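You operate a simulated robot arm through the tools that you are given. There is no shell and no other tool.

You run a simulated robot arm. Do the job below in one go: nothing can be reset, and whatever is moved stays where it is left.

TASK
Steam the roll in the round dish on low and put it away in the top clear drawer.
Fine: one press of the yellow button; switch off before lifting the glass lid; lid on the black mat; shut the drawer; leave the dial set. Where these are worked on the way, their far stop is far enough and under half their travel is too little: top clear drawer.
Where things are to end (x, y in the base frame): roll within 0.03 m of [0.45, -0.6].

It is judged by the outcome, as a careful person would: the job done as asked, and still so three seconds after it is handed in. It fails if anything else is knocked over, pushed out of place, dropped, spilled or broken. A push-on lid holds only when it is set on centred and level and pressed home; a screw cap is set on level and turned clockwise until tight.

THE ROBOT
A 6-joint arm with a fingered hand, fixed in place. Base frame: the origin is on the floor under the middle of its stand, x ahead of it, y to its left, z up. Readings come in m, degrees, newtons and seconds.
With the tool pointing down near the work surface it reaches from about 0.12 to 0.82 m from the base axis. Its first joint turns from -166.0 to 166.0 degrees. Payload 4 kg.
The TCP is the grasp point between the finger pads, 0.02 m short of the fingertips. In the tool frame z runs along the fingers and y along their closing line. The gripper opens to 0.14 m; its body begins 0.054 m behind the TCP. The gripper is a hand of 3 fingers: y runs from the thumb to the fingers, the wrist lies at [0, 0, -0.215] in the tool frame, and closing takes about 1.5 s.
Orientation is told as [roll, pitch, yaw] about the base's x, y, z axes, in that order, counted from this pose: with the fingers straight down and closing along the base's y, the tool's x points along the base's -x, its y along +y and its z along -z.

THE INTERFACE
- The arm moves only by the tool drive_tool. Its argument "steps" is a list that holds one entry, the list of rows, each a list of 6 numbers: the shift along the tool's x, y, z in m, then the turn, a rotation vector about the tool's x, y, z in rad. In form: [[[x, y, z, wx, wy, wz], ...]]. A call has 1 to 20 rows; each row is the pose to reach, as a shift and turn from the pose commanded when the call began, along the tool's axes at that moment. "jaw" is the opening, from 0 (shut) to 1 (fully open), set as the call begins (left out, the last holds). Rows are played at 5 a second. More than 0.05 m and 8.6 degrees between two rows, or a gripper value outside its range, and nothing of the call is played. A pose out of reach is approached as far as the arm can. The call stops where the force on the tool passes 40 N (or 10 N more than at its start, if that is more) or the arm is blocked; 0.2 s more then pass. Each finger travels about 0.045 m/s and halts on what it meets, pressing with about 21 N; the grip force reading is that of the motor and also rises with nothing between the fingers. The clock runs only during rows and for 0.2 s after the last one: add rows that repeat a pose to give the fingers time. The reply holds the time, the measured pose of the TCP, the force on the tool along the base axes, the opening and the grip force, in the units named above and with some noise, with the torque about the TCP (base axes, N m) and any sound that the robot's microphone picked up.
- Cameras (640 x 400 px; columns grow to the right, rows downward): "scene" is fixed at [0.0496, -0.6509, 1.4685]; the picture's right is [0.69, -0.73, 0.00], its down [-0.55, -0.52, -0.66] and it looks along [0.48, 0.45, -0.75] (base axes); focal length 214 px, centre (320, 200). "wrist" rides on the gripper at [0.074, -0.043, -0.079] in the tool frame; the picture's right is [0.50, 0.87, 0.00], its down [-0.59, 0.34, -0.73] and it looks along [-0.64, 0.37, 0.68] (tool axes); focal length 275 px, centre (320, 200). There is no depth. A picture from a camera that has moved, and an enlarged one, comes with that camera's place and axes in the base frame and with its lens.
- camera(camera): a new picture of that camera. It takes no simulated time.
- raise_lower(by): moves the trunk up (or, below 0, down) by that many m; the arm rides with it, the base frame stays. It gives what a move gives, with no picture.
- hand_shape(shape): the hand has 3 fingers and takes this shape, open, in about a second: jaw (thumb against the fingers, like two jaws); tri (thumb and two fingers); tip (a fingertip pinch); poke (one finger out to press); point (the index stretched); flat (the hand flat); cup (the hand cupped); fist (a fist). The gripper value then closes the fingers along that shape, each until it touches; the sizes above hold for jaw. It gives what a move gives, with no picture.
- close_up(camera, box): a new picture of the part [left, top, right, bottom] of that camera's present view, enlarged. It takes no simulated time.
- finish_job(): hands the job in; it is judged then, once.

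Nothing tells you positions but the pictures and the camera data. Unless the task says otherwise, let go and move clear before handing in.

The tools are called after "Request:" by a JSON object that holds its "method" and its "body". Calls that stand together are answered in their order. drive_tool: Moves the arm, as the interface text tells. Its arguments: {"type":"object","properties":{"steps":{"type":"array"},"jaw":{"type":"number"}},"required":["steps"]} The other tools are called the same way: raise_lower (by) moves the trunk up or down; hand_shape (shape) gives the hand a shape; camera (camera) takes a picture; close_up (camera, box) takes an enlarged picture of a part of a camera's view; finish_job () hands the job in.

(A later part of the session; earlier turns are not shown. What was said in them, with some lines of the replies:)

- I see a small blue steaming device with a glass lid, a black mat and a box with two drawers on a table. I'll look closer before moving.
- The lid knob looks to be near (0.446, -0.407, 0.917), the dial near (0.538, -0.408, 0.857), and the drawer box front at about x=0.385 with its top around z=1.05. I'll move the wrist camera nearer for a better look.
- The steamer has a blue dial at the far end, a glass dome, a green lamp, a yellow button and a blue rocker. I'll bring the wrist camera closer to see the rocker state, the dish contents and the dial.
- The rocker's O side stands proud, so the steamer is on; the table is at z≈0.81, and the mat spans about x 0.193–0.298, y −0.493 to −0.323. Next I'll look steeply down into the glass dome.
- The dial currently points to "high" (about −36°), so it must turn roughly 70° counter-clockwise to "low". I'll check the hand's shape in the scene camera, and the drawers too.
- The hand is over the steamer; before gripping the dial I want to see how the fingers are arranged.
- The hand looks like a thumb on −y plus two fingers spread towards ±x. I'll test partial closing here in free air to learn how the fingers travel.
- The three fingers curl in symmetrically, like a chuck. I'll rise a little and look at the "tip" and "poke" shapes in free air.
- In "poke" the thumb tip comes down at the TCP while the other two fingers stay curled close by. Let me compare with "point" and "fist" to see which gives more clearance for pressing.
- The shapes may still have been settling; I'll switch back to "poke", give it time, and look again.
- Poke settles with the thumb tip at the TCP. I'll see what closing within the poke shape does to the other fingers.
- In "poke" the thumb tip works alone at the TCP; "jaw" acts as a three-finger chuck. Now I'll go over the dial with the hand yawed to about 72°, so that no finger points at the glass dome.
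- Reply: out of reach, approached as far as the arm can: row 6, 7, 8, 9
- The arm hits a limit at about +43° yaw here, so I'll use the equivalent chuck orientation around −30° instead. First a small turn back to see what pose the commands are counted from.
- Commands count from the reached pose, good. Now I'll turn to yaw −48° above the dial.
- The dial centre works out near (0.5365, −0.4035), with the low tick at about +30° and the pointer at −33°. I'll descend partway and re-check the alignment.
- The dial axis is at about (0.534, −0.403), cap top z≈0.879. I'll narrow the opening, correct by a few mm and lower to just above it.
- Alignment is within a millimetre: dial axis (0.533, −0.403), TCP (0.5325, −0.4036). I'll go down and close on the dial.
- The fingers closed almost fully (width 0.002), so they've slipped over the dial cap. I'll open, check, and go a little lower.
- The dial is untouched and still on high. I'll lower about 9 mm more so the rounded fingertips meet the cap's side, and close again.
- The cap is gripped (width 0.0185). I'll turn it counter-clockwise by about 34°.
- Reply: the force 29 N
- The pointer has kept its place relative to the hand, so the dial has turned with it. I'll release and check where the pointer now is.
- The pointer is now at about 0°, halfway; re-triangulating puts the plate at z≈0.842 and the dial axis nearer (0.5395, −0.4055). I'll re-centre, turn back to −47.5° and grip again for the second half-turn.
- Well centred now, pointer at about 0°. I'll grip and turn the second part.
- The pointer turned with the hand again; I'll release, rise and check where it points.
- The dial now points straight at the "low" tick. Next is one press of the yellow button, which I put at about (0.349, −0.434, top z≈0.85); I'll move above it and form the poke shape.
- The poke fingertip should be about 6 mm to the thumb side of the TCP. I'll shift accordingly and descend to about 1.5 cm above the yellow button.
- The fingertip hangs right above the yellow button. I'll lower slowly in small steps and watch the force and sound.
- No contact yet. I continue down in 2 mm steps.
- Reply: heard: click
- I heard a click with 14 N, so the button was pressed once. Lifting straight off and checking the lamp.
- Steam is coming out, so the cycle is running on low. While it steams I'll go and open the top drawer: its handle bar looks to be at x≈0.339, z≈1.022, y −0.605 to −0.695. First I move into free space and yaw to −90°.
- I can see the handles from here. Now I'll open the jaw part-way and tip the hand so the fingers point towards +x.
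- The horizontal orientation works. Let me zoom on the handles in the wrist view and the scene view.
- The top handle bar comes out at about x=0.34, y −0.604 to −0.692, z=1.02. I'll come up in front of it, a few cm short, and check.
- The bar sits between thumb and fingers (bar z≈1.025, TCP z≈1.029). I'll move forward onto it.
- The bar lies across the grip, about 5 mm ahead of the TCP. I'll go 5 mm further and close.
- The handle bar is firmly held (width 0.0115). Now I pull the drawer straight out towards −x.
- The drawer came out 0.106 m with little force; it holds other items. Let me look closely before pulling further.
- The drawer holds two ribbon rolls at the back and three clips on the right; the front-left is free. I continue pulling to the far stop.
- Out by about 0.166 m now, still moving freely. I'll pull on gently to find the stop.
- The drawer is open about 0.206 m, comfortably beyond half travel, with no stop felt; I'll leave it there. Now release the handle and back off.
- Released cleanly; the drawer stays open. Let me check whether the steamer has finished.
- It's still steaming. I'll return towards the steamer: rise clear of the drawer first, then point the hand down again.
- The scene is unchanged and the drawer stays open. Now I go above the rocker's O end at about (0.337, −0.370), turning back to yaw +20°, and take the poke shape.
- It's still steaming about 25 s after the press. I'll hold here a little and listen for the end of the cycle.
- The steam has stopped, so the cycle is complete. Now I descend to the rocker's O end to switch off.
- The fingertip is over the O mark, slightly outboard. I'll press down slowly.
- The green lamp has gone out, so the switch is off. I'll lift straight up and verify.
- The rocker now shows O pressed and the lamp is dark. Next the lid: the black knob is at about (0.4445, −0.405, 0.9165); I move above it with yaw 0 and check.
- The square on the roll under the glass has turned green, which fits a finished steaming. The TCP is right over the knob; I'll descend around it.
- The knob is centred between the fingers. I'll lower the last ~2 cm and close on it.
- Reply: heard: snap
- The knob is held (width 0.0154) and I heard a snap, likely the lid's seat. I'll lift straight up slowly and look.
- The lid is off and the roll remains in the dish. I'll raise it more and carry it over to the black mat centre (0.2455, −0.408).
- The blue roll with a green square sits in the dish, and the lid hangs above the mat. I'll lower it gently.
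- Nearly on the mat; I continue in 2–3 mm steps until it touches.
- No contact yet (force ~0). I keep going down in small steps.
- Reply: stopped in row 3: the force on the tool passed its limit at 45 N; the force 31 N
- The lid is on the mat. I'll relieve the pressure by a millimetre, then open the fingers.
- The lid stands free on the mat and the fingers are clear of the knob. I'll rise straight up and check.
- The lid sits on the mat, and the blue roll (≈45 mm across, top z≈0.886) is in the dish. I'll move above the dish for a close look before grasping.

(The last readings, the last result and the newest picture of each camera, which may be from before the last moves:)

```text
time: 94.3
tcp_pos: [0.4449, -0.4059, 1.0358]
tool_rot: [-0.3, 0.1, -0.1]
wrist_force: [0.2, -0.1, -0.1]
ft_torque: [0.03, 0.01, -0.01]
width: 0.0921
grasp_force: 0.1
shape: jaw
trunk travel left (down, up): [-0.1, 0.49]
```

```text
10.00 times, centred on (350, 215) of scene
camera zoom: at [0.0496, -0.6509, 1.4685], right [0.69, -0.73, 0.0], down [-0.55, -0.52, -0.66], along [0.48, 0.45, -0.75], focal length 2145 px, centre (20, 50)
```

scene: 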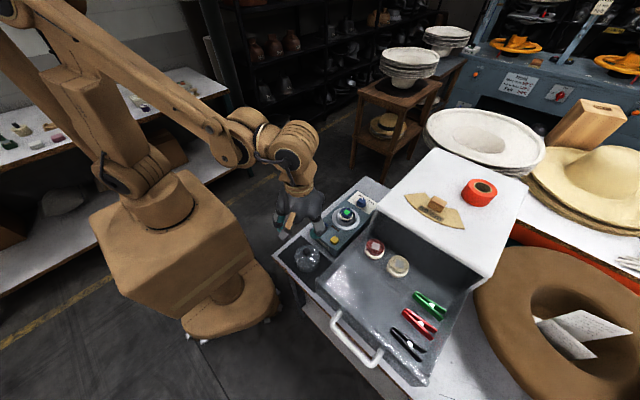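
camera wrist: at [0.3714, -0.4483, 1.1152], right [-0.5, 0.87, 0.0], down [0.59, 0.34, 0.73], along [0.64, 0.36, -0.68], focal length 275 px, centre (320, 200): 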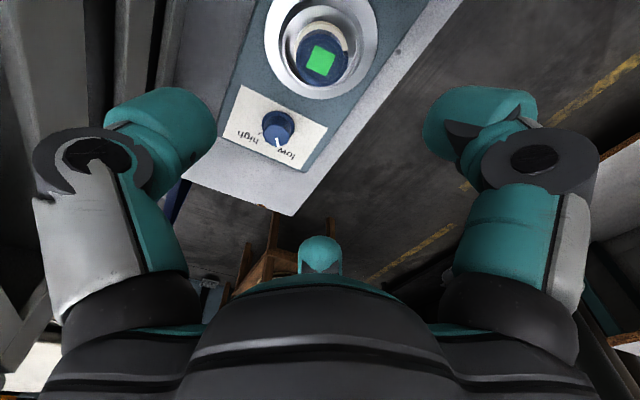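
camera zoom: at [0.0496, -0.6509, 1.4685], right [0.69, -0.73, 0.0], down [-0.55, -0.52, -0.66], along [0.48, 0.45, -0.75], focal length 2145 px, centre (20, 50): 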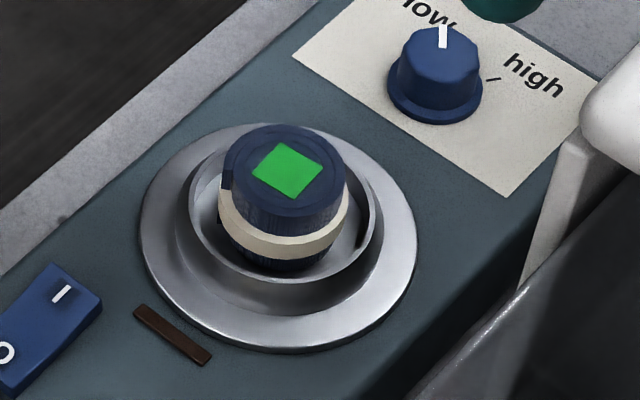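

The roll stands in the dish with about 17 mm above the dish's inner lip, so I can grip its upper part. I'll descend over it with a 7 cm opening and check.

Request:
{"method": "drive_tool", "body": {"steps": [[[0.0005, 0.001, 0.04, 0, 0, 0], [0.0005, 0.001, 0.08, 0, 0, 0], [0.0005, 0.001, 0.105, 0, 0, 0], [0.0005, 0.001, 0.12, 0, 0, 0]]], "jaw": 0.53}}

Request:
{"method": "camera", "body": {"camera": "wrist"}}

Request:
{"method": "close_up", "body": {"camera": "wrist", "box": [220, 80, 420, 230]}}

Request:
{"method": "close_up", "body": {"camera": "scene", "box": [310, 170, 390, 235]}}

```text
time: 95.3
tcp_pos: [0.4438, -0.4051, 0.9169]
tool_rot: [-0.4, 0.1, -0.1]
wrist_force: [-0.6, -0.1, 0.4]
ft_torque: [0.02, 0.02, -0.02]
width: 0.0706
grasp_force: 0.0
shape: jaw
trunk travel left (down, up): [-0.1, 0.49]
```

```text
taken
camera wrist: at [0.3709, -0.4482, 0.9956], right [-0.5, 0.87, 0.0], down [0.59, 0.34, 0.73], along [0.64, 0.36, -0.68], focal length 275 px, centre (320, 200)
```

wrist: 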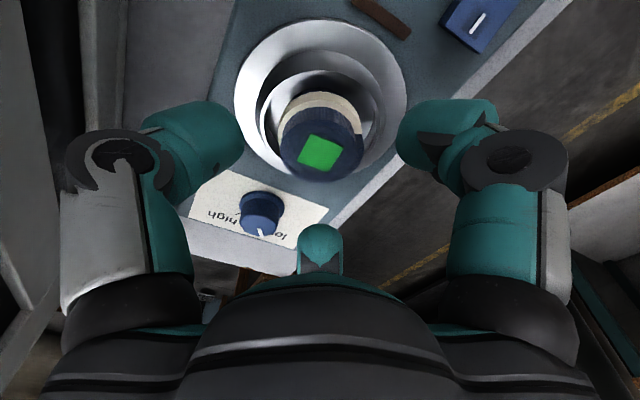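

```text
2.67 times, centred on (320, 155) of wrist
camera zoom: at [0.3709, -0.4482, 0.9956], right [-0.5, 0.87, 0.0], down [0.59, 0.34, 0.73], along [0.64, 0.36, -0.68], focal length 734 px, centre (320, 320)
```

zoom: 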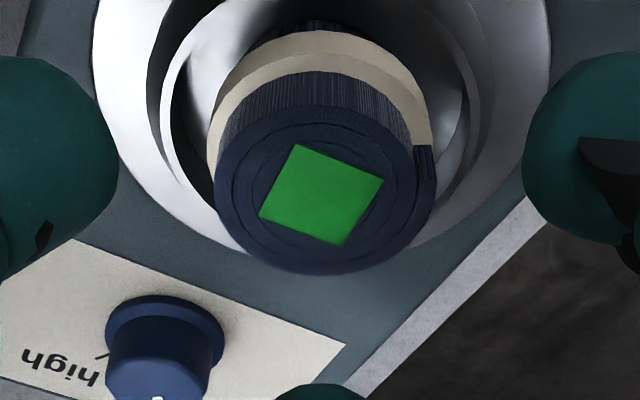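

```text
6.15 times, centred on (350, 202) of scene
camera zoom: at [0.0496, -0.6509, 1.4685], right [0.69, -0.73, 0.0], down [-0.55, -0.52, -0.66], along [0.48, 0.45, -0.75], focal length 1320 px, centre (135, 185)
```

zoom: 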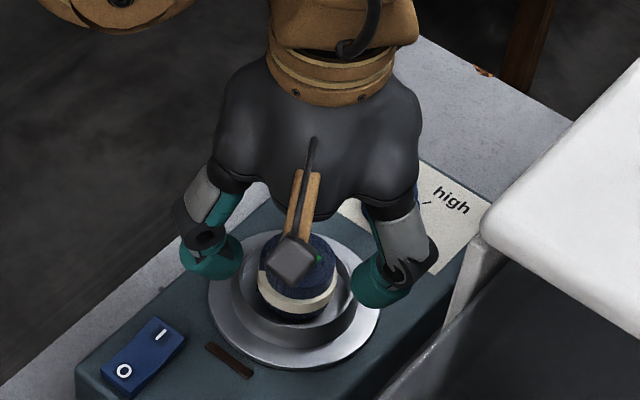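

Aligned to within 2 mm. I'll make that small correction, lower to just above the dish lip and close on the roll.

Request:
{"method": "drive_tool", "body": {"steps": [[[-0.001, 0.0017, 0.01, 0, 0, 0], [-0.001, 0.0017, 0.02, 0, 0, 0], [-0.001, 0.0017, 0.028, 0, 0, 0], [-0.001, 0.0017, 0.028, 0, 0, 0]]]}}

Request:
{"method": "close_up", "body": {"camera": "scene", "box": [310, 170, 390, 235]}}

Request:
{"method": "camera", "body": {"camera": "wrist"}}

```text
time: 96.3
tcp_pos: [0.4466, -0.4048, 0.8886]
tool_rot: [-0.3, 0.0, -0.1]
wrist_force: [-0.2, -1.1, 0.0]
ft_torque: [-0.01, 0.01, 0.01]
width: 0.0707
grasp_force: 0.1
shape: jaw
trunk travel left (down, up): [-0.1, 0.49]
```

```text
6.15 times, centred on (350, 202) of scene
camera zoom: at [0.0496, -0.6509, 1.4685], right [0.69, -0.73, 0.0], down [-0.55, -0.52, -0.66], along [0.48, 0.45, -0.75], focal length 1320 px, centre (135, 185)
```

zoom: 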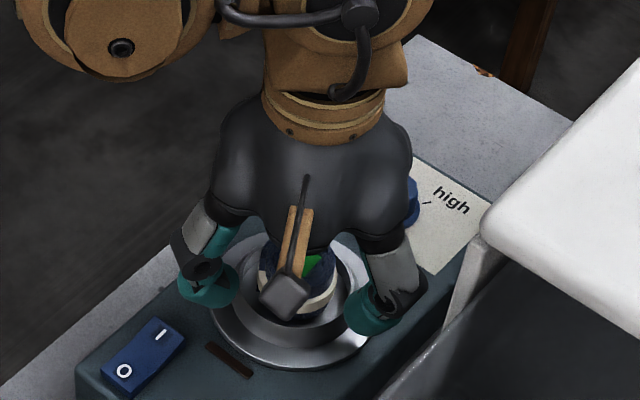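

```text
taken
camera wrist: at [0.372, -0.4469, 0.9671], right [-0.5, 0.87, 0.0], down [0.59, 0.34, 0.73], along [0.64, 0.36, -0.68], focal length 275 px, centre (320, 200)
```

wrist: 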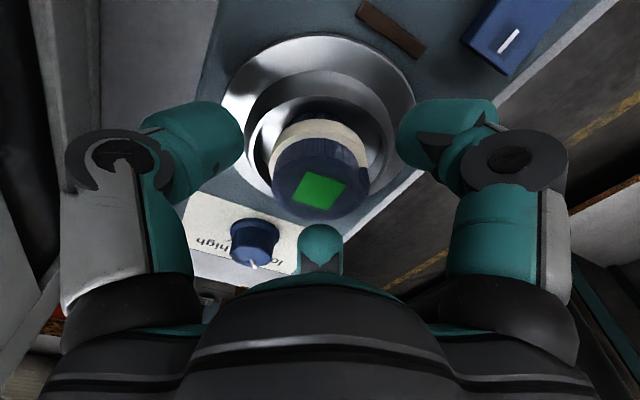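

Roll top is about 7 mm below the TCP plane; closing now.

Request:
{"method": "drive_tool", "body": {"steps": [[[0, 0, 0, 0, 0, 0], [0, 0, 0, 0, 0, 0], [0, 0, 0, 0, 0, 0], [0, 0, 0, 0, 0, 0], [0, 0, 0, 0, 0, 0], [0, 0, 0, 0, 0, 0], [0, 0, 0, 0, 0, 0]]], "jaw": 0.0}}

Request:
{"method": "camera", "body": {"camera": "wrist"}}

Request:
{"method": "close_up", "body": {"camera": "scene", "box": [310, 170, 390, 235]}}

```text
time: 98.0
tcp_pos: [0.4455, -0.4035, 0.8876]
tool_rot: [-0.3, 0.1, -0.1]
wrist_force: [-0.5, -0.5, 0.2]
ft_torque: [0.01, 0.0, 0.02]
width: 0.0369
grasp_force: 21.6
shape: jaw
trunk travel left (down, up): [-0.1, 0.49]
```

```text
taken
camera wrist: at [0.372, -0.4469, 0.9673], right [-0.5, 0.87, 0.0], down [0.59, 0.34, 0.73], along [0.64, 0.36, -0.68], focal length 275 px, centre (320, 200)
```

wrist: 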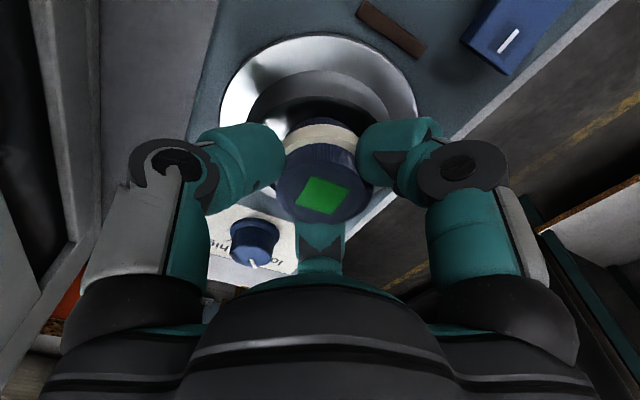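

```text
6.15 times, centred on (350, 202) of scene
camera zoom: at [0.0496, -0.6509, 1.4685], right [0.69, -0.73, 0.0], down [-0.55, -0.52, -0.66], along [0.48, 0.45, -0.75], focal length 1320 px, centre (135, 185)
```

zoom: 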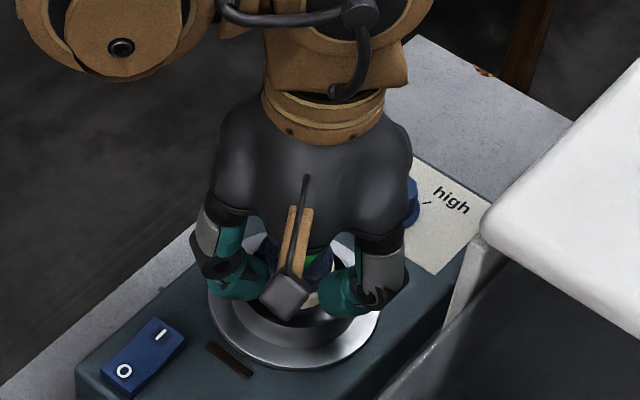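

The roll is held with balanced forces (width 0.037). Lifting gently.

Request:
{"method": "drive_tool", "body": {"steps": [[[0, 0, -0.005, 0, 0, 0], [0, 0, -0.012, 0, 0, 0], [0, 0, -0.025, 0, 0, 0], [0, 0, -0.045, 0, 0, 0], [0, 0, -0.07, 0, 0, 0]]]}}

Request:
{"method": "camera", "body": {"camera": "wrist"}}

Request:
{"method": "close_up", "body": {"camera": "scene", "box": [310, 160, 390, 225]}}

```text
time: 99.2
tcp_pos: [0.4469, -0.4019, 0.9594]
tool_rot: [-0.3, 0.1, -0.1]
wrist_force: [0.9, -0.3, -1.2]
ft_torque: [0.02, 0.02, 0.03]
width: 0.0369
grasp_force: 21.2
shape: jaw
trunk travel left (down, up): [-0.1, 0.49]
```

```text
taken
camera wrist: at [0.3716, -0.4453, 1.0384], right [-0.5, 0.87, 0.0], down [0.59, 0.34, 0.73], along [0.64, 0.36, -0.68], focal length 275 px, centre (320, 200)
```

wrist: 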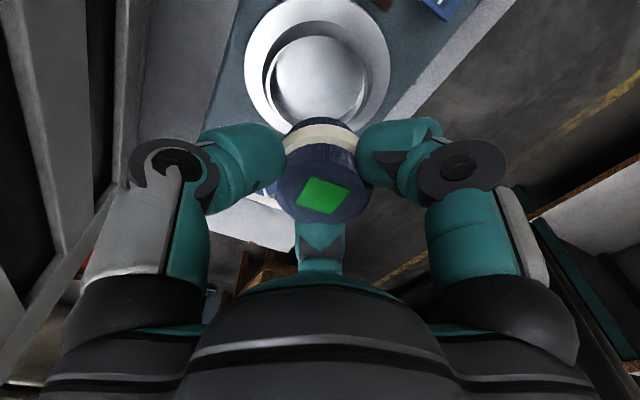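

```text
6.15 times, centred on (350, 192) of scene
camera zoom: at [0.0496, -0.6509, 1.4685], right [0.69, -0.73, 0.0], down [-0.55, -0.52, -0.66], along [0.48, 0.45, -0.75], focal length 1320 px, centre (135, 246)
```

zoom: 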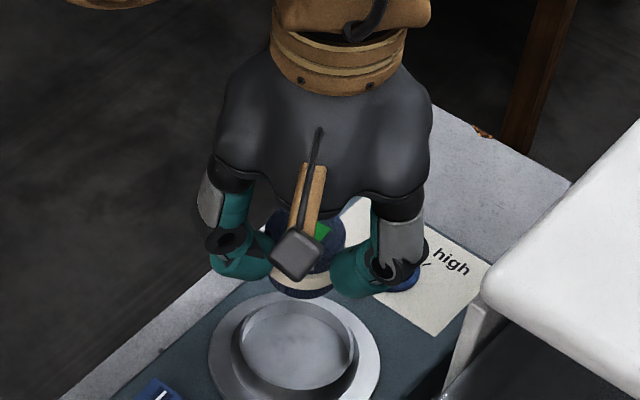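

The roll is up and secure. I'll raise it to z≈1.16 and carry it over the open drawer at (0.244, −0.600), which corresponds to (0.45, −0.60) once closed by 0.206 m.

Request:
{"method": "drive_tool", "body": {"steps": [[[0, 0, -0.04, 0, 0, 0], [0, 0, -0.08, 0, 0, 0], [0, 0, -0.12, 0, 0, 0], [0, 0, -0.16, 0, 0, 0], [0, 0, -0.2, 0, 0, 0], [0.029, -0.028, -0.2, 0, 0, 0], [0.058, -0.056, -0.2, 0, 0, 0], [0.087, -0.084, -0.2, 0, 0, 0], [0.116, -0.113, -0.2, 0, 0, 0], [0.145, -0.141, -0.2, 0, 0, 0], [0.174, -0.169, -0.2, 0, 0, 0], [0.202, -0.197, -0.2, 0, 0, 0], [0.202, -0.197, -0.2, 0, 0, 0]]]}}

Request:
{"method": "camera", "body": {"camera": "wrist"}}

Request:
{"method": "camera", "body": {"camera": "scene"}}

```text
time: 102.0
tcp_pos: [0.2409, -0.5972, 1.1604]
tool_rot: [-0.3, 0.1, 0.0]
wrist_force: [-0.6, -0.2, 0.5]
ft_torque: [-0.02, -0.03, -0.01]
width: 0.037
grasp_force: 20.9
shape: jaw
trunk travel left (down, up): [-0.1, 0.49]
```

```text
taken
camera wrist: at [0.1685, -0.6401, 1.2395], right [-0.5, 0.87, 0.0], down [0.59, 0.34, 0.73], along [0.64, 0.36, -0.68], focal length 275 px, centre (320, 200)
```

wrist: 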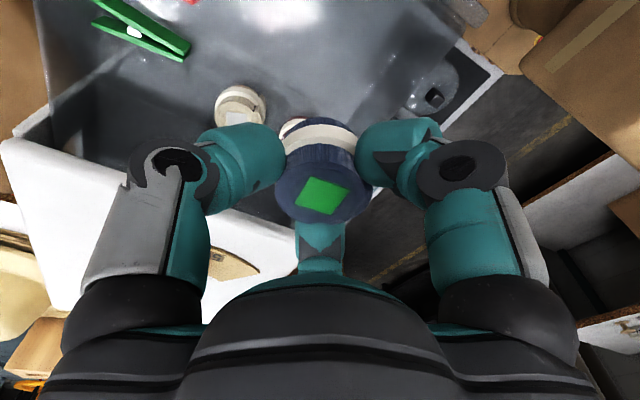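

```text
taken
```

scene: 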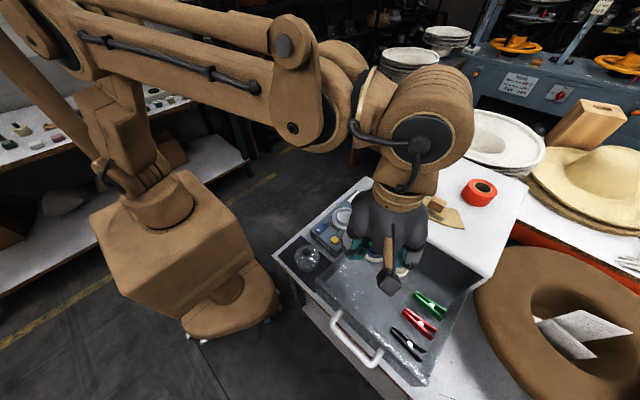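

Over the drawer's front-left area. I'll lower into the drawer gradually, with a small position correction.

Request:
{"method": "drive_tool", "body": {"steps": [[[-0.0008, -0.0015, 0.035, 0, 0, 0], [-0.0015, -0.003, 0.07, 0, 0, 0], [-0.0015, -0.003, 0.095, 0, 0, 0], [-0.0015, -0.003, 0.11, 0, 0, 0]]]}}

Request:
{"method": "camera", "body": {"camera": "wrist"}}

Request:
{"method": "close_up", "body": {"camera": "scene", "box": [310, 200, 470, 320]}}

```text
time: 103.0
tcp_pos: [0.2452, -0.6023, 1.0498]
tool_rot: [-0.2, 0.1, -0.2]
wrist_force: [0.1, 0.6, -1.1]
ft_torque: [-0.01, -0.01, -0.01]
width: 0.0369
grasp_force: 21.2
shape: jaw
trunk travel left (down, up): [-0.1, 0.49]
```

```text
taken
camera wrist: at [0.1709, -0.6458, 1.1287], right [-0.5, 0.87, 0.0], down [0.59, 0.34, 0.73], along [0.64, 0.36, -0.68], focal length 275 px, centre (320, 200)
```

wrist: 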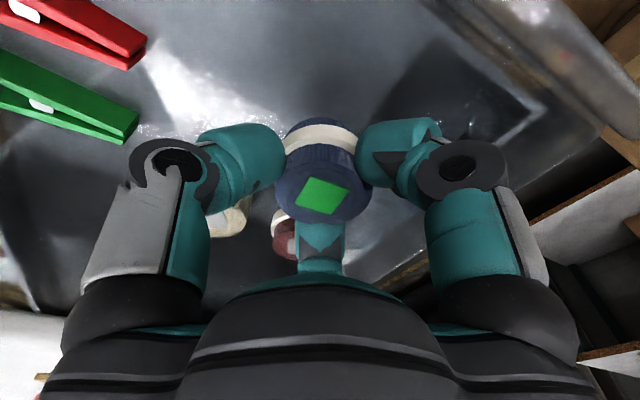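

```text
3.33 times, centred on (390, 260) of scene
camera zoom: at [0.0496, -0.6509, 1.4685], right [0.69, -0.73, 0.0], down [-0.55, -0.52, -0.66], along [0.48, 0.45, -0.75], focal length 715 px, centre (87, 0)
```

zoom: 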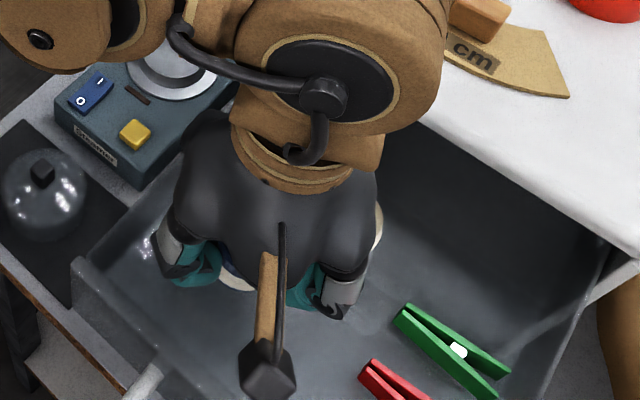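

Request:
{"method": "drive_tool", "body": {"steps": [[[0, 0, 0.004, 0, 0, 0], [0, 0, 0.008, 0, 0, 0], [0, 0, 0.012, 0, 0, 0]]]}}

```text
time: 103.8
tcp_pos: [0.2439, -0.6021, 1.0377]
tool_rot: [-0.3, 0.1, -0.3]
wrist_force: [-0.2, -0.2, 0.1]
ft_torque: [0.03, -0.04, 0.01]
width: 0.0367
grasp_force: 21.0
shape: jaw
trunk travel left (down, up): [-0.1, 0.49]
```

Still free (no contact force). I keep lowering the roll in small steps towards the drawer floor.

Request:
{"method": "drive_tool", "body": {"steps": [[[0, 0, 0.003, 0, 0, 0], [0, 0, 0.006, 0, 0, 0], [0, 0, 0.008, 0, 0, 0]]]}}

Request:
{"method": "close_up", "body": {"camera": "wrist", "box": [220, 80, 440, 260]}}

```text
time: 104.5
tcp_pos: [0.2447, -0.6012, 1.0304]
tool_rot: [-0.3, 0.0, -0.2]
wrist_force: [0.5, 0.4, -0.1]
ft_torque: [-0.01, -0.01, 0.0]
width: 0.0366
grasp_force: 21.2
shape: jaw
trunk travel left (down, up): [-0.1, 0.49]
```

```text
2.22 times, centred on (330, 170) of wrist
camera zoom: at [0.1713, -0.6449, 1.1091], right [-0.5, 0.87, 0.0], down [0.59, 0.34, 0.73], along [0.64, 0.36, -0.68], focal length 612 px, centre (298, 267)
```

zoom: 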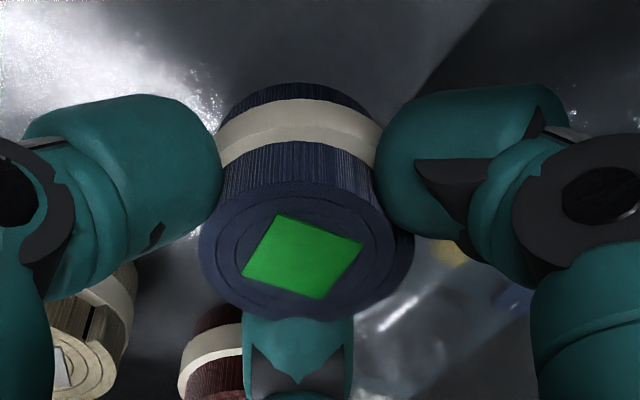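

Request:
{"method": "drive_tool", "body": {"steps": [[[0, 0, 0.002, 0, 0, 0], [0, 0, 0.004, 0, 0, 0], [0, 0, 0.006, 0, 0, 0]]]}}

```text
time: 105.3
tcp_pos: [0.2446, -0.6014, 1.0246]
tool_rot: [-0.3, 0.1, -0.1]
wrist_force: [1.2, 0.4, -0.1]
ft_torque: [-0.02, -0.02, -0.03]
width: 0.0366
grasp_force: 21.0
shape: jaw
trunk travel left (down, up): [-0.1, 0.49]
```

Request:
{"method": "drive_tool", "body": {"steps": [[[0, 0, 0.002, 0, 0, 0], [0, 0, 0.004, 0, 0, 0], [0, 0, 0.006, 0, 0, 0]]]}}

Request:
{"method": "close_up", "body": {"camera": "scene", "box": [310, 200, 470, 320]}}

```text
time: 106.3
tcp_pos: [0.2433, -0.601, 1.0215]
tool_rot: [-0.4, 0.1, -0.3]
wrist_force: [-0.3, -4.8, 28.8]
ft_torque: [-0.09, -0.08, -0.05]
width: 0.039
grasp_force: 20.9
shape: jaw
trunk travel left (down, up): [-0.1, 0.49]
stopped in row 3: the force on the tool passed its limit at 41 N (the readings are from after the stop); the commanded pose is now the measured one
```

```text
3.33 times, centred on (390, 260) of scene
camera zoom: at [0.0496, -0.6509, 1.4685], right [0.69, -0.73, 0.0], down [-0.55, -0.52, -0.66], along [0.48, 0.45, -0.75], focal length 715 px, centre (87, 0)
```

zoom: 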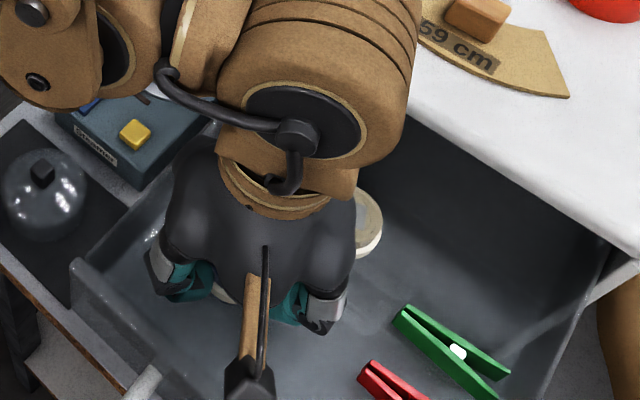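

The roll stands on the drawer floor. I'll relieve the pressure and open the fingers.

Request:
{"method": "drive_tool", "body": {"steps": [[[0, 0, -0.001, 0, 0, 0], [0, 0, -0.002, 0, 0, 0]]]}}

Request:
{"method": "drive_tool", "body": {"steps": [[[0, 0, 0, 0, 0, 0], [0, 0, 0, 0, 0, 0], [0, 0, 0, 0, 0, 0], [0, 0, 0, 0, 0, 0], [0, 0, 0, 0, 0, 0]]], "jaw": 0.5}}

Request:
{"method": "camera", "body": {"camera": "wrist"}}

```text
time: 106.9
tcp_pos: [0.2435, -0.6008, 1.0222]
tool_rot: [-0.5, 0.1, -0.3]
wrist_force: [-0.1, -3.9, 19.7]
ft_torque: [-0.06, -0.06, -0.05]
width: 0.0392
grasp_force: 20.8
shape: jaw
trunk travel left (down, up): [-0.1, 0.49]
```

```text
time: 108.1
tcp_pos: [0.2444, -0.6024, 1.0203]
tool_rot: [-0.4, 0.1, -0.2]
wrist_force: [0.1, 0.0, 0.6]
ft_torque: [-0.01, -0.01, -0.04]
width: 0.0661
grasp_force: 0.0
shape: jaw
trunk travel left (down, up): [-0.1, 0.49]
```

```text
taken
camera wrist: at [0.1709, -0.6451, 1.1], right [-0.5, 0.87, 0.0], down [0.59, 0.34, 0.73], along [0.64, 0.36, -0.68], focal length 275 px, centre (320, 200)
```

wrist: 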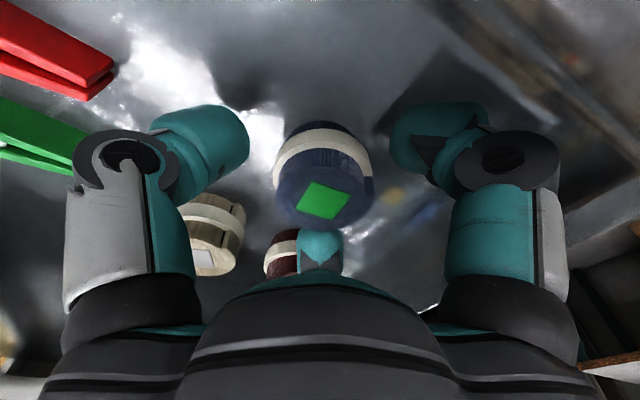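

The roll stands free between the opened fingers. Rising straight up out of the drawer.

Request:
{"method": "drive_tool", "body": {"steps": [[[0, 0, -0.02, 0, 0, 0], [0, 0, -0.05, 0, 0, 0], [0, 0, -0.09, 0, 0, 0], [0, 0, -0.13, 0, 0, 0], [0, 0, -0.16, 0, 0, 0]]]}}

Request:
{"method": "camera", "body": {"camera": "wrist"}}

Request:
{"method": "close_up", "body": {"camera": "wrist", "box": [200, 0, 440, 150]}}

```text
time: 109.3
tcp_pos: [0.2436, -0.5997, 1.181]
tool_rot: [-0.4, 0.1, -0.2]
wrist_force: [0.2, 0.5, 0.5]
ft_torque: [-0.01, 0.0, -0.02]
width: 0.0659
grasp_force: 0.1
shape: jaw
trunk travel left (down, up): [-0.1, 0.49]
```

```text
taken
camera wrist: at [0.1716, -0.643, 1.2619], right [-0.5, 0.87, 0.0], down [0.59, 0.34, 0.73], along [0.64, 0.36, -0.68], focal length 275 px, centre (320, 200)
```

wrist: 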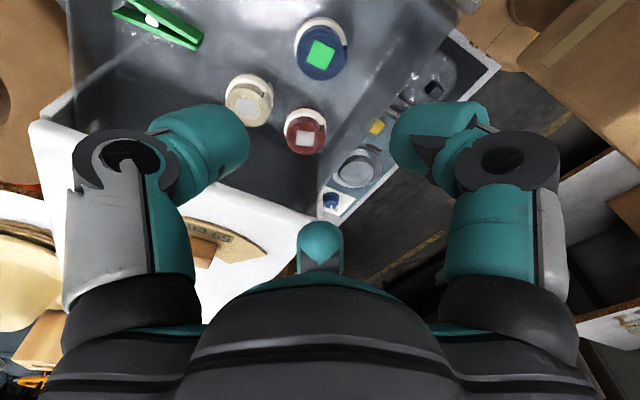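

```text
2.67 times, centred on (320, 75) of wrist
camera zoom: at [0.1716, -0.643, 1.2619], right [-0.5, 0.87, 0.0], down [0.59, 0.34, 0.73], along [0.64, 0.36, -0.68], focal length 734 px, centre (320, 533)
```

zoom: 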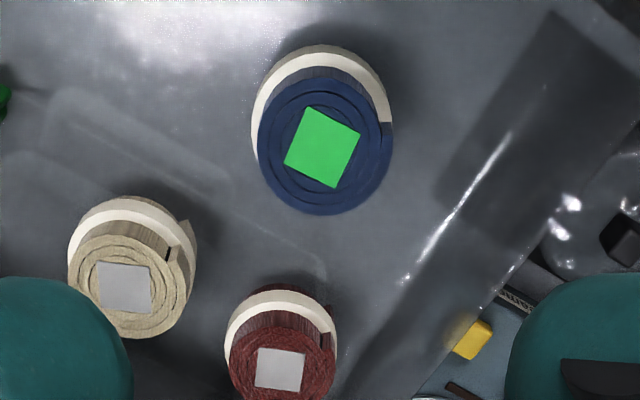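

The roll stands upright at about (0.246, −0.599) in the open drawer, which is right. Now to close the drawer: I go back to the free spot, turn to yaw −90° and point the fingers at the handle again.

Request:
{"method": "drive_tool", "body": {"steps": [[[0.0103, 0.0125, -0.005, 0, 0, 0.131], [0.0206, 0.025, -0.005, 0, 0, 0.262], [0.0309, 0.0374, -0.005, 0, 0, 0.393], [0.0412, 0.0499, -0.005, 0, 0, 0.524], [0.0515, 0.0624, 0, 0, 0, 0.654], [0.0618, 0.0749, 0, 0, 0, 0.785], [0.0721, 0.0873, 0.005, 0, 0, 0.916], [0.0824, 0.0998, 0.01, 0, 0, 1.047], [0.0927, 0.1123, 0.015, 0, 0, 1.178], [0.103, 0.1248, 0.02, 0, 0, 1.309], [0.1133, 0.1372, 0.022, 0, 0, 1.44], [0.1236, 0.1497, 0.023, 0, 0, 1.571]]], "jaw": 0.65}}

Request:
{"method": "drive_tool", "body": {"steps": [[[0, 0, 0, -0.131, 0, 0], [0, 0, 0, -0.262, 0, 0], [0, 0, 0, -0.393, 0, 0], [0, 0, 0, -0.524, 0, 0], [0, 0, 0, -0.654, 0, 0], [0, 0, 0, -0.785, 0, 0], [0, 0, 0, -0.916, 0, 0], [0, 0, 0, -1.047, 0, 0], [0, 0, 0, -1.178, 0, 0], [0, 0, 0, -1.309, 0, 0], [0, 0, 0, -1.44, 0, 0], [0, 0, 0, -1.571, 0, 0]]]}}

Request:
{"method": "camera", "body": {"camera": "scene"}}

```text
time: 111.9
tcp_pos: [0.1227, -0.4494, 1.1574]
tool_rot: [-0.1, -0.4, -90.3]
wrist_force: [-0.4, 0.3, 0.8]
ft_torque: [0.01, 0.02, 0.03]
width: 0.086
grasp_force: 0.0
shape: jaw
trunk travel left (down, up): [-0.1, 0.49]
```

```text
time: 114.5
tcp_pos: [0.1218, -0.4499, 1.1562]
tool_rot: [90.0, -0.4, -90.1]
wrist_force: [-0.1, 0.3, -0.5]
ft_torque: [0.02, -0.05, 0.0]
width: 0.086
grasp_force: 0.1
shape: jaw
trunk travel left (down, up): [-0.1, 0.49]
```

```text
taken
```

scene: 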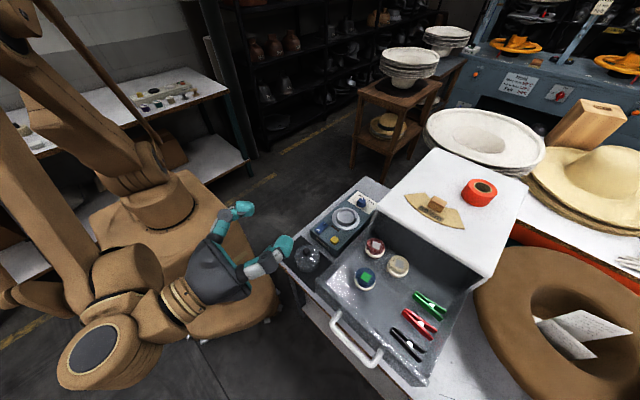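

Request:
{"method": "drive_tool", "body": {"steps": [[[-0.023, 0, -0.004, 0, 0, 0], [-0.058, 0, -0.013, 0, 0, 0], [-0.098, -0.006, -0.023, 0, 0, 0], [-0.138, -0.026, -0.033, 0, 0, 0], [-0.173, -0.053, -0.043, 0, 0, 0], [-0.198, -0.091, -0.049, 0, 0, 0], [-0.198, -0.127, -0.049, 0, 0, 0], [-0.198, -0.127, -0.049, 0, 0, 0]]]}}

Request:
{"method": "camera", "body": {"camera": "wrist"}}

Request:
{"method": "close_up", "body": {"camera": "scene", "box": [240, 230, 460, 395]}}

```text
time: 116.3
tcp_pos: [0.0717, -0.6496, 1.0314]
tool_rot: [89.9, -0.4, -90.3]
wrist_force: [-0.4, -0.6, -0.1]
ft_torque: [-0.02, -0.02, 0.02]
width: 0.0858
grasp_force: 0.0
shape: jaw
trunk travel left (down, up): [-0.1, 0.49]
```

```text
taken
camera wrist: at [-0.0074, -0.5763, 0.988], right [0.0, 0.51, 0.86], down [-0.74, -0.58, 0.34], along [0.68, -0.64, 0.37], focal length 275 px, centre (320, 200)
```

wrist: 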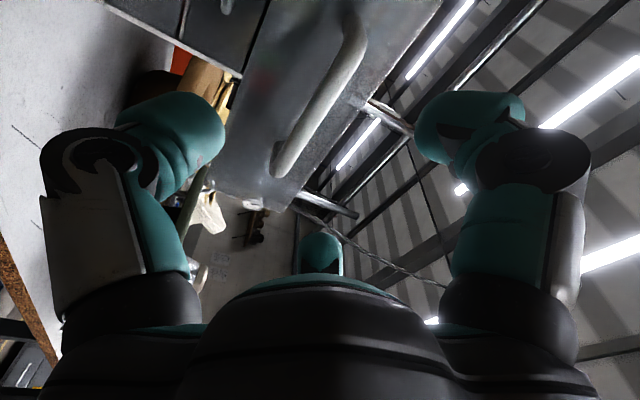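

```text
2.42 times, centred on (350, 312) of scene
camera zoom: at [0.0496, -0.6509, 1.4685], right [0.69, -0.73, 0.0], down [-0.55, -0.52, -0.66], along [0.48, 0.45, -0.75], focal length 520 px, centre (247, -73)
```

zoom: 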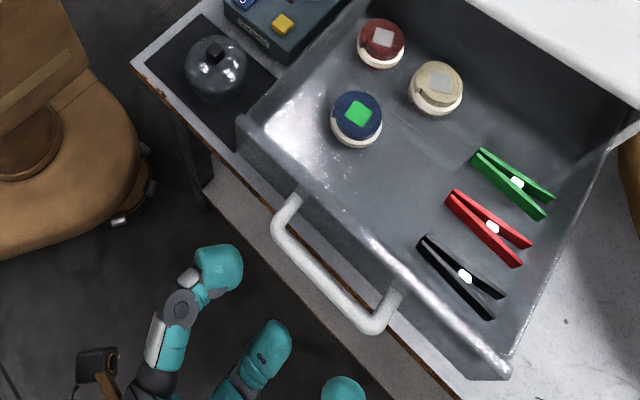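

The view matches my earlier release pose; the handle is straight ahead. I'll move onto the bar and grip it.

Request:
{"method": "drive_tool", "body": {"steps": [[[0, -0.002, 0.02, 0, 0, 0], [0, -0.004, 0.04, 0, 0, 0], [0, -0.005, 0.055, 0, 0, 0], [0, -0.005, 0.0614, 0, 0, 0], [0, -0.005, 0.0614, 0, 0, 0]]]}}

Request:
{"method": "drive_tool", "body": {"steps": [[[0, 0, 0, 0, 0, 0], [0, 0, 0, 0, 0, 0], [0, 0, 0, 0, 0, 0], [0, 0, 0, 0, 0, 0], [0, 0, 0, 0, 0, 0], [0, 0, 0, 0, 0, 0], [0, 0, 0, 0, 0, 0], [0, 0, 0, 0, 0, 0]]], "jaw": 0.0}}

Request:
{"method": "close_up", "body": {"camera": "scene", "box": [240, 230, 460, 395]}}

```text
time: 117.5
tcp_pos: [0.1329, -0.6506, 1.0259]
tool_rot: [89.9, -0.3, -90.2]
wrist_force: [-0.2, 0.0, -0.3]
ft_torque: [-0.03, 0.01, 0.01]
width: 0.0859
grasp_force: 0.0
shape: jaw
trunk travel left (down, up): [-0.1, 0.49]
```

```text
time: 119.3
tcp_pos: [0.1329, -0.6501, 1.0285]
tool_rot: [89.9, -0.4, -90.2]
wrist_force: [1.2, 0.3, 8.7]
ft_torque: [-0.01, 0.05, 0.02]
width: 0.0114
grasp_force: 20.9
shape: jaw
trunk travel left (down, up): [-0.1, 0.49]
```

```text
2.42 times, centred on (350, 312) of scene
camera zoom: at [0.0496, -0.6509, 1.4685], right [0.69, -0.73, 0.0], down [-0.55, -0.52, -0.66], along [0.48, 0.45, -0.75], focal length 520 px, centre (247, -73)
```

zoom: 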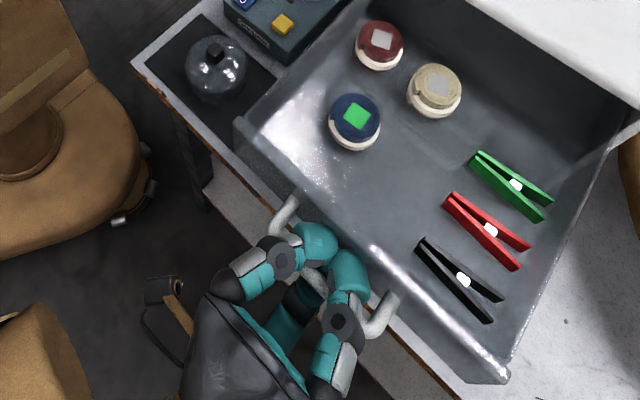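

The handle is gripped again. I'll push the drawer in smoothly.

Request:
{"method": "drive_tool", "body": {"steps": [[[0, 0, 0.004, 0, 0, 0], [0, 0, 0.012, 0, 0, 0], [0, 0, 0.022, 0, 0, 0], [0, 0, 0.032, 0, 0, 0], [0, 0, 0.042, 0, 0, 0], [0, 0, 0.052, 0, 0, 0], [0, 0, 0.062, 0, 0, 0], [0, 0, 0.072, 0, 0, 0], [0, 0, 0.082, 0, 0, 0], [0, 0, 0.092, 0, 0, 0], [0, 0, 0.1, 0, 0, 0]]]}}

Request:
{"method": "close_up", "body": {"camera": "scene", "box": [280, 190, 500, 355]}}

```text
time: 121.7
tcp_pos: [0.2327, -0.6501, 1.0262]
tool_rot: [89.9, -0.5, -90.3]
wrist_force: [0.9, -2.8, 14.6]
ft_torque: [0.0, 0.09, -0.02]
width: 0.0115
grasp_force: 21.7
shape: jaw
trunk travel left (down, up): [-0.1, 0.49]
```

```text
2.42 times, centred on (390, 272) of scene
camera zoom: at [0.0496, -0.6509, 1.4685], right [0.69, -0.73, 0.0], down [-0.55, -0.52, -0.66], along [0.48, 0.45, -0.75], focal length 520 px, centre (150, 24)
```

zoom: 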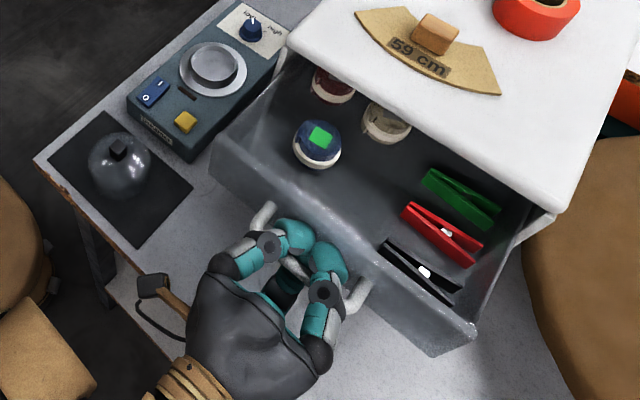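

Halfway in, everything in the drawer is upright. Continuing, slower at the end.

Request:
{"method": "drive_tool", "body": {"steps": [[[0, 0, 0.008, 0, 0, 0], [0, 0, 0.018, 0, 0, 0], [0, 0, 0.028, 0, 0, 0], [0, 0, 0.038, 0, 0, 0], [0, 0, 0.048, 0, 0, 0], [0, 0, 0.058, 0, 0, 0], [0, 0, 0.068, 0, 0, 0], [0, 0, 0.078, 0, 0, 0], [0, 0, 0.086, 0, 0, 0], [0, 0, 0.094, 0, 0, 0], [0, 0, 0.1, 0, 0, 0], [0, 0, 0.104, 0, 0, 0]]]}}

Request:
{"method": "close_up", "body": {"camera": "scene", "box": [320, 180, 500, 315]}}

```text
time: 124.3
tcp_pos: [0.3362, -0.6509, 1.0262]
tool_rot: [89.9, -0.4, -90.1]
wrist_force: [0.1, 5.7, 5.2]
ft_torque: [0.03, 0.03, -0.05]
width: 0.0117
grasp_force: 20.9
shape: jaw
trunk travel left (down, up): [-0.1, 0.49]
```

```text
2.96 times, centred on (410, 248) of scene
camera zoom: at [0.0496, -0.6509, 1.4685], right [0.69, -0.73, 0.0], down [-0.55, -0.52, -0.66], along [0.48, 0.45, -0.75], focal length 636 px, centre (53, 59)
```

zoom: 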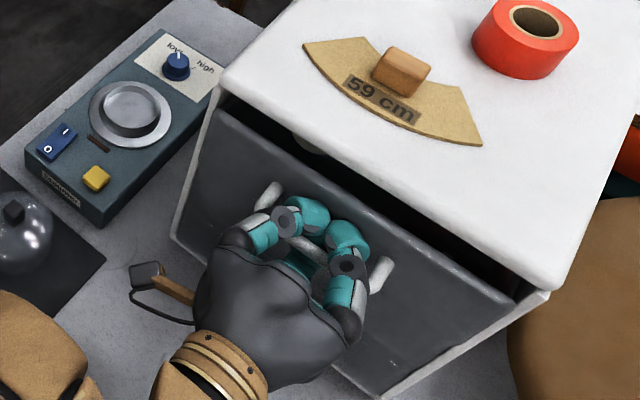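

Almost shut. I'll push the last few millimetres until the closed stop is felt.

Request:
{"method": "drive_tool", "body": {"steps": [[[0, 0, 0.002, 0, 0, 0], [0, 0, 0.004, 0, 0, 0], [0, 0, 0.006, 0, 0, 0], [0, 0, 0.008, 0, 0, 0]]]}}

Request:
{"method": "close_up", "body": {"camera": "scene", "box": [320, 180, 500, 315]}}

Request:
{"method": "camera", "body": {"camera": "wrist"}}

```text
time: 125.3
tcp_pos: [0.3439, -0.6497, 1.0264]
tool_rot: [89.9, -0.5, -90.3]
wrist_force: [0.3, 4.8, 6.8]
ft_torque: [0.01, 0.0, 0.01]
width: 0.0117
grasp_force: 20.8
shape: jaw
trunk travel left (down, up): [-0.1, 0.49]
```

```text
2.96 times, centred on (410, 248) of scene
camera zoom: at [0.0496, -0.6509, 1.4685], right [0.69, -0.73, 0.0], down [-0.55, -0.52, -0.66], along [0.48, 0.45, -0.75], focal length 636 px, centre (53, 59)
```

zoom: 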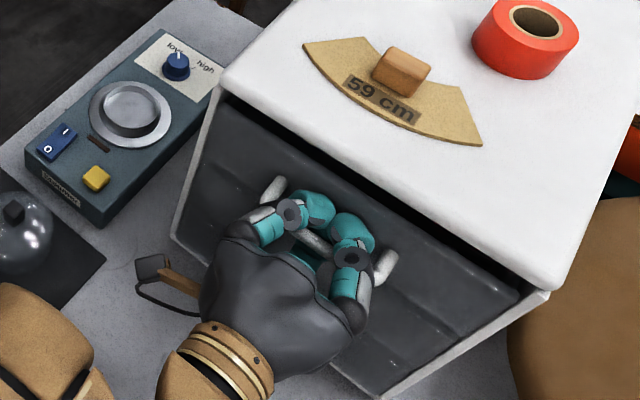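

```text
taken
camera wrist: at [0.2664, -0.5769, 0.9836], right [0.0, 0.51, 0.86], down [-0.74, -0.58, 0.34], along [0.68, -0.64, 0.37], focal length 275 px, centre (320, 200)
```

wrist: 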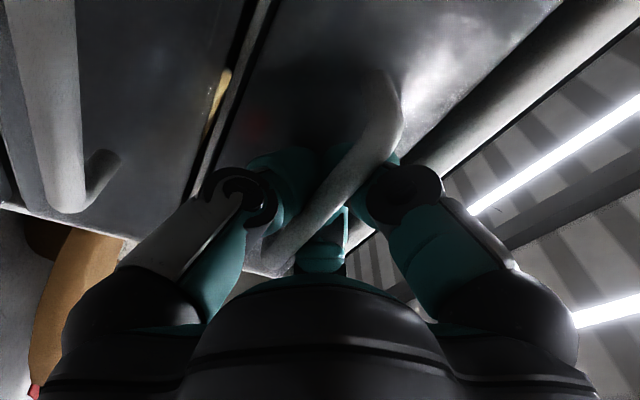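

No stop felt yet at 5 mm beyond the first grip position. I'll push on in tiny steps and watch the force.

Request:
{"method": "drive_tool", "body": {"steps": [[[0, 0, 0.002, 0, 0, 0], [0, 0, 0.004, 0, 0, 0]]]}}

Request:
{"method": "close_up", "body": {"camera": "wrist", "box": [0, 0, 440, 275]}}

Request:
{"method": "close_up", "body": {"camera": "scene", "box": [360, 200, 480, 320]}}

```text
time: 125.9
tcp_pos: [0.3474, -0.6514, 1.0259]
tool_rot: [89.9, -0.3, -90.4]
wrist_force: [-9.9, 5.5, 3.2]
ft_torque: [-0.03, -0.01, 0.01]
width: 0.0115
grasp_force: 21.2
shape: jaw
trunk travel left (down, up): [-0.1, 0.49]
```

```text
1.45 times, centred on (220, 138) of wrist
camera zoom: at [0.2685, -0.5774, 0.9837], right [0.0, 0.51, 0.86], down [-0.74, -0.58, 0.34], along [0.68, -0.64, 0.37], focal length 400 px, centre (466, 291)
```

zoom: 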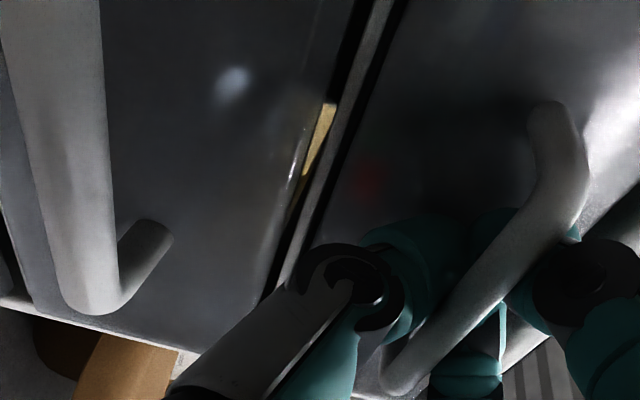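

```text
3.33 times, centred on (420, 260) of scene
camera zoom: at [0.0496, -0.6509, 1.4685], right [0.69, -0.73, 0.0], down [-0.55, -0.52, -0.66], along [0.48, 0.45, -0.75], focal length 715 px, centre (-13, 0)
```

zoom: 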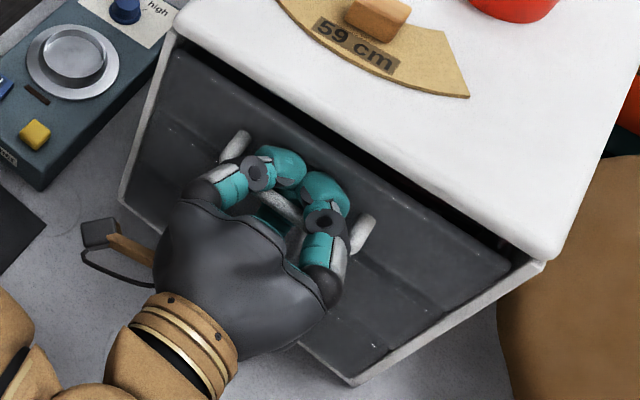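

A stop force of about 10 N appeared and the handle is back at its original place, so the drawer is shut. I'll let go and back away.

Request:
{"method": "drive_tool", "body": {"steps": [[[0, 0, 0, 0, 0, 0], [0, 0, 0, 0, 0, 0], [0, 0, 0, 0, 0, 0], [0, 0, 0, 0, 0, 0], [0, 0, 0, 0, 0, 0], [0, 0, 0, 0, 0, 0], [0, 0, 0, 0, 0, 0]]], "jaw": 0.65}}

Request:
{"method": "drive_tool", "body": {"steps": [[[0, 0.002, -0.015, 0, 0, 0], [0, 0.003, -0.03, 0, 0, 0], [0, 0.003, -0.05, 0, 0, 0], [0, 0.003, -0.08, 0, 0, 0], [0, 0.003, -0.12, 0, 0, 0]]]}}

Request:
{"method": "camera", "body": {"camera": "scene"}}

Request:
{"method": "close_up", "body": {"camera": "scene", "box": [350, 200, 510, 320]}}

Request:
{"method": "camera", "body": {"camera": "wrist"}}

```text
time: 127.5
tcp_pos: [0.3469, -0.6521, 1.0259]
tool_rot: [90.1, -0.3, -90.2]
wrist_force: [-23.8, -3.8, 1.3]
ft_torque: [0.22, -0.32, -0.07]
width: 0.0783
grasp_force: 0.0
shape: jaw
trunk travel left (down, up): [-0.1, 0.49]
```

```text
time: 128.7
tcp_pos: [0.2282, -0.6506, 1.0298]
tool_rot: [89.8, -0.4, -90.2]
wrist_force: [-0.3, 0.1, 0.3]
ft_torque: [0.01, -0.01, 0.05]
width: 0.0857
grasp_force: 0.0
shape: jaw
trunk travel left (down, up): [-0.1, 0.49]
```

```text
taken
```

scene: 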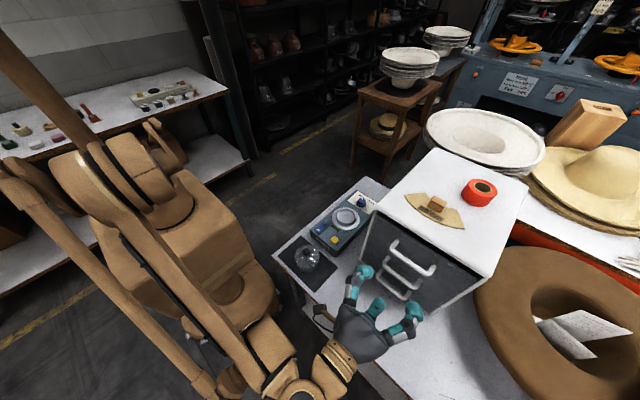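

```text
3.33 times, centred on (430, 260) of scene
camera zoom: at [0.0496, -0.6509, 1.4685], right [0.69, -0.73, 0.0], down [-0.55, -0.52, -0.66], along [0.48, 0.45, -0.75], focal length 715 px, centre (-47, 0)
```

zoom: 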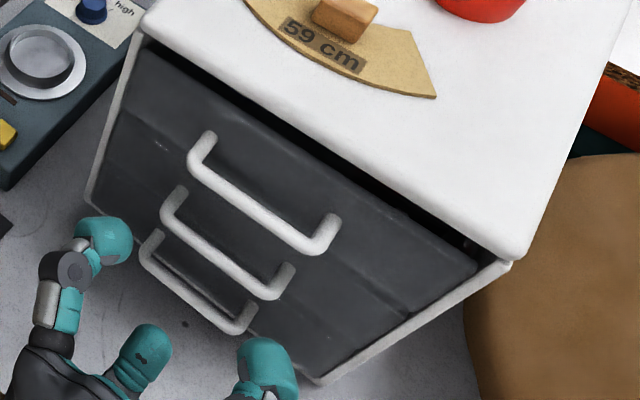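

```text
taken
camera wrist: at [0.1501, -0.577, 0.9868], right [0.0, 0.51, 0.86], down [-0.74, -0.58, 0.34], along [0.68, -0.64, 0.37], focal length 275 px, centre (320, 200)
```

wrist: 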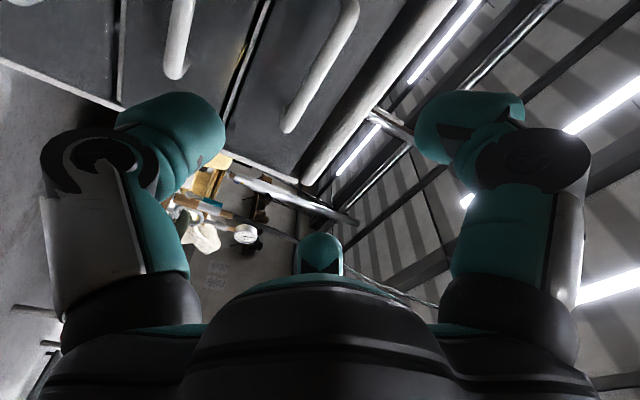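

The drawer is shut exactly as at the start and the handle is free. I'll move the hand well clear and do a last check of dial, lid and surroundings.

Request:
{"method": "drive_tool", "body": {"steps": [[[0, 0.03, -0.025, 0, 0, 0], [0.02, 0.06, -0.05, 0, 0, 0], [0.05, 0.09, -0.07, 0, 0, 0], [0.085, 0.115, -0.085, 0, 0, 0], [0.125, 0.13, -0.1, 0, 0, 0], [0.165, 0.13, -0.108, 0, 0, 0], [0.198, 0.13, -0.108, 0, 0, 0]]]}}

Request:
{"method": "camera", "body": {"camera": "scene"}}

Request:
{"method": "close_up", "body": {"camera": "scene", "box": [270, 170, 390, 280]}}

Request:
{"method": "close_up", "body": {"camera": "scene", "box": [350, 150, 540, 320]}}

```text
time: 130.3
tcp_pos: [0.121, -0.4497, 1.1581]
tool_rot: [89.9, -0.4, -90.2]
wrist_force: [-0.2, 0.4, 0.4]
ft_torque: [0.0, -0.02, 0.01]
width: 0.0857
grasp_force: 0.1
shape: jaw
trunk travel left (down, up): [-0.1, 0.49]
```

```text
taken
```

scene: 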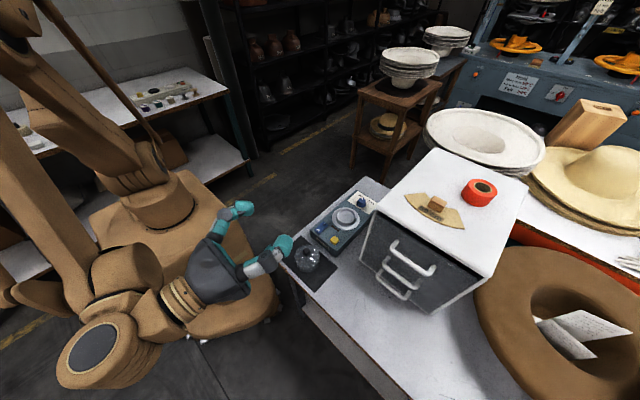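

```text
3.64 times, centred on (330, 225) of scene
camera zoom: at [0.0496, -0.6509, 1.4685], right [0.69, -0.73, 0.0], down [-0.55, -0.52, -0.66], along [0.48, 0.45, -0.75], focal length 780 px, centre (284, 109)
```

zoom: 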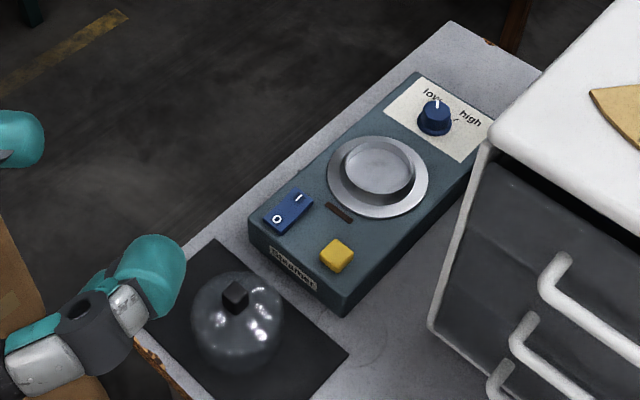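

```text
2.35 times, centred on (445, 235) of scene
camera zoom: at [0.0496, -0.6509, 1.4685], right [0.69, -0.73, 0.0], down [-0.55, -0.52, -0.66], along [0.48, 0.45, -0.75], focal length 505 px, centre (26, 118)
```

zoom: 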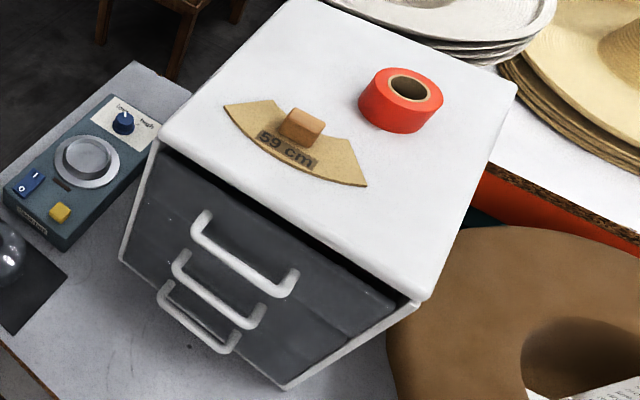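

All is in order: the dial is on low, the switch is off with the lamp dark, and the lid is on the mat. The roll is in the shut top drawer, the other items are where they were, and the hand is clear. I'm handing in.

Request:
{"method": "finish_job", "body": {}}

```text
The job is handed in.
```

I steamed the roll on low and put it away in the top clear drawer, then handed the job in.

- **Steaming:** I turned the dial from high to low and pressed the yellow button once, with one click heard. I then waited until the steam stopped. The square on the roll had turned green.
- **Switching off:** I pressed the O side of the switch before touching the lid. The lamp went dark, and the dial is still on low.
- **Lid:** The glass lid is on the black mat. I heard a snap as I gripped its knob, but the lid lifted off cleanly and showed no damage I could see.
- **Drawer:** I pulled it out about 0.21 m without reaching its far stop, which I judged to be past half its travel. It is shut again, and the handle is back where it started.
- **Roll position:** I set it down at about (0.246, -0.599) in the open drawer, which should put it near (0.45, -0.60) now the drawer is shut. It was upright when last visible, halfway through closing, but I could not see it once the drawer was closed.

The other rolls and the clips in the drawer were still in place when last visible. The steamer, drawer box and the items on top of it look unmoved. The hand is clear of everything.
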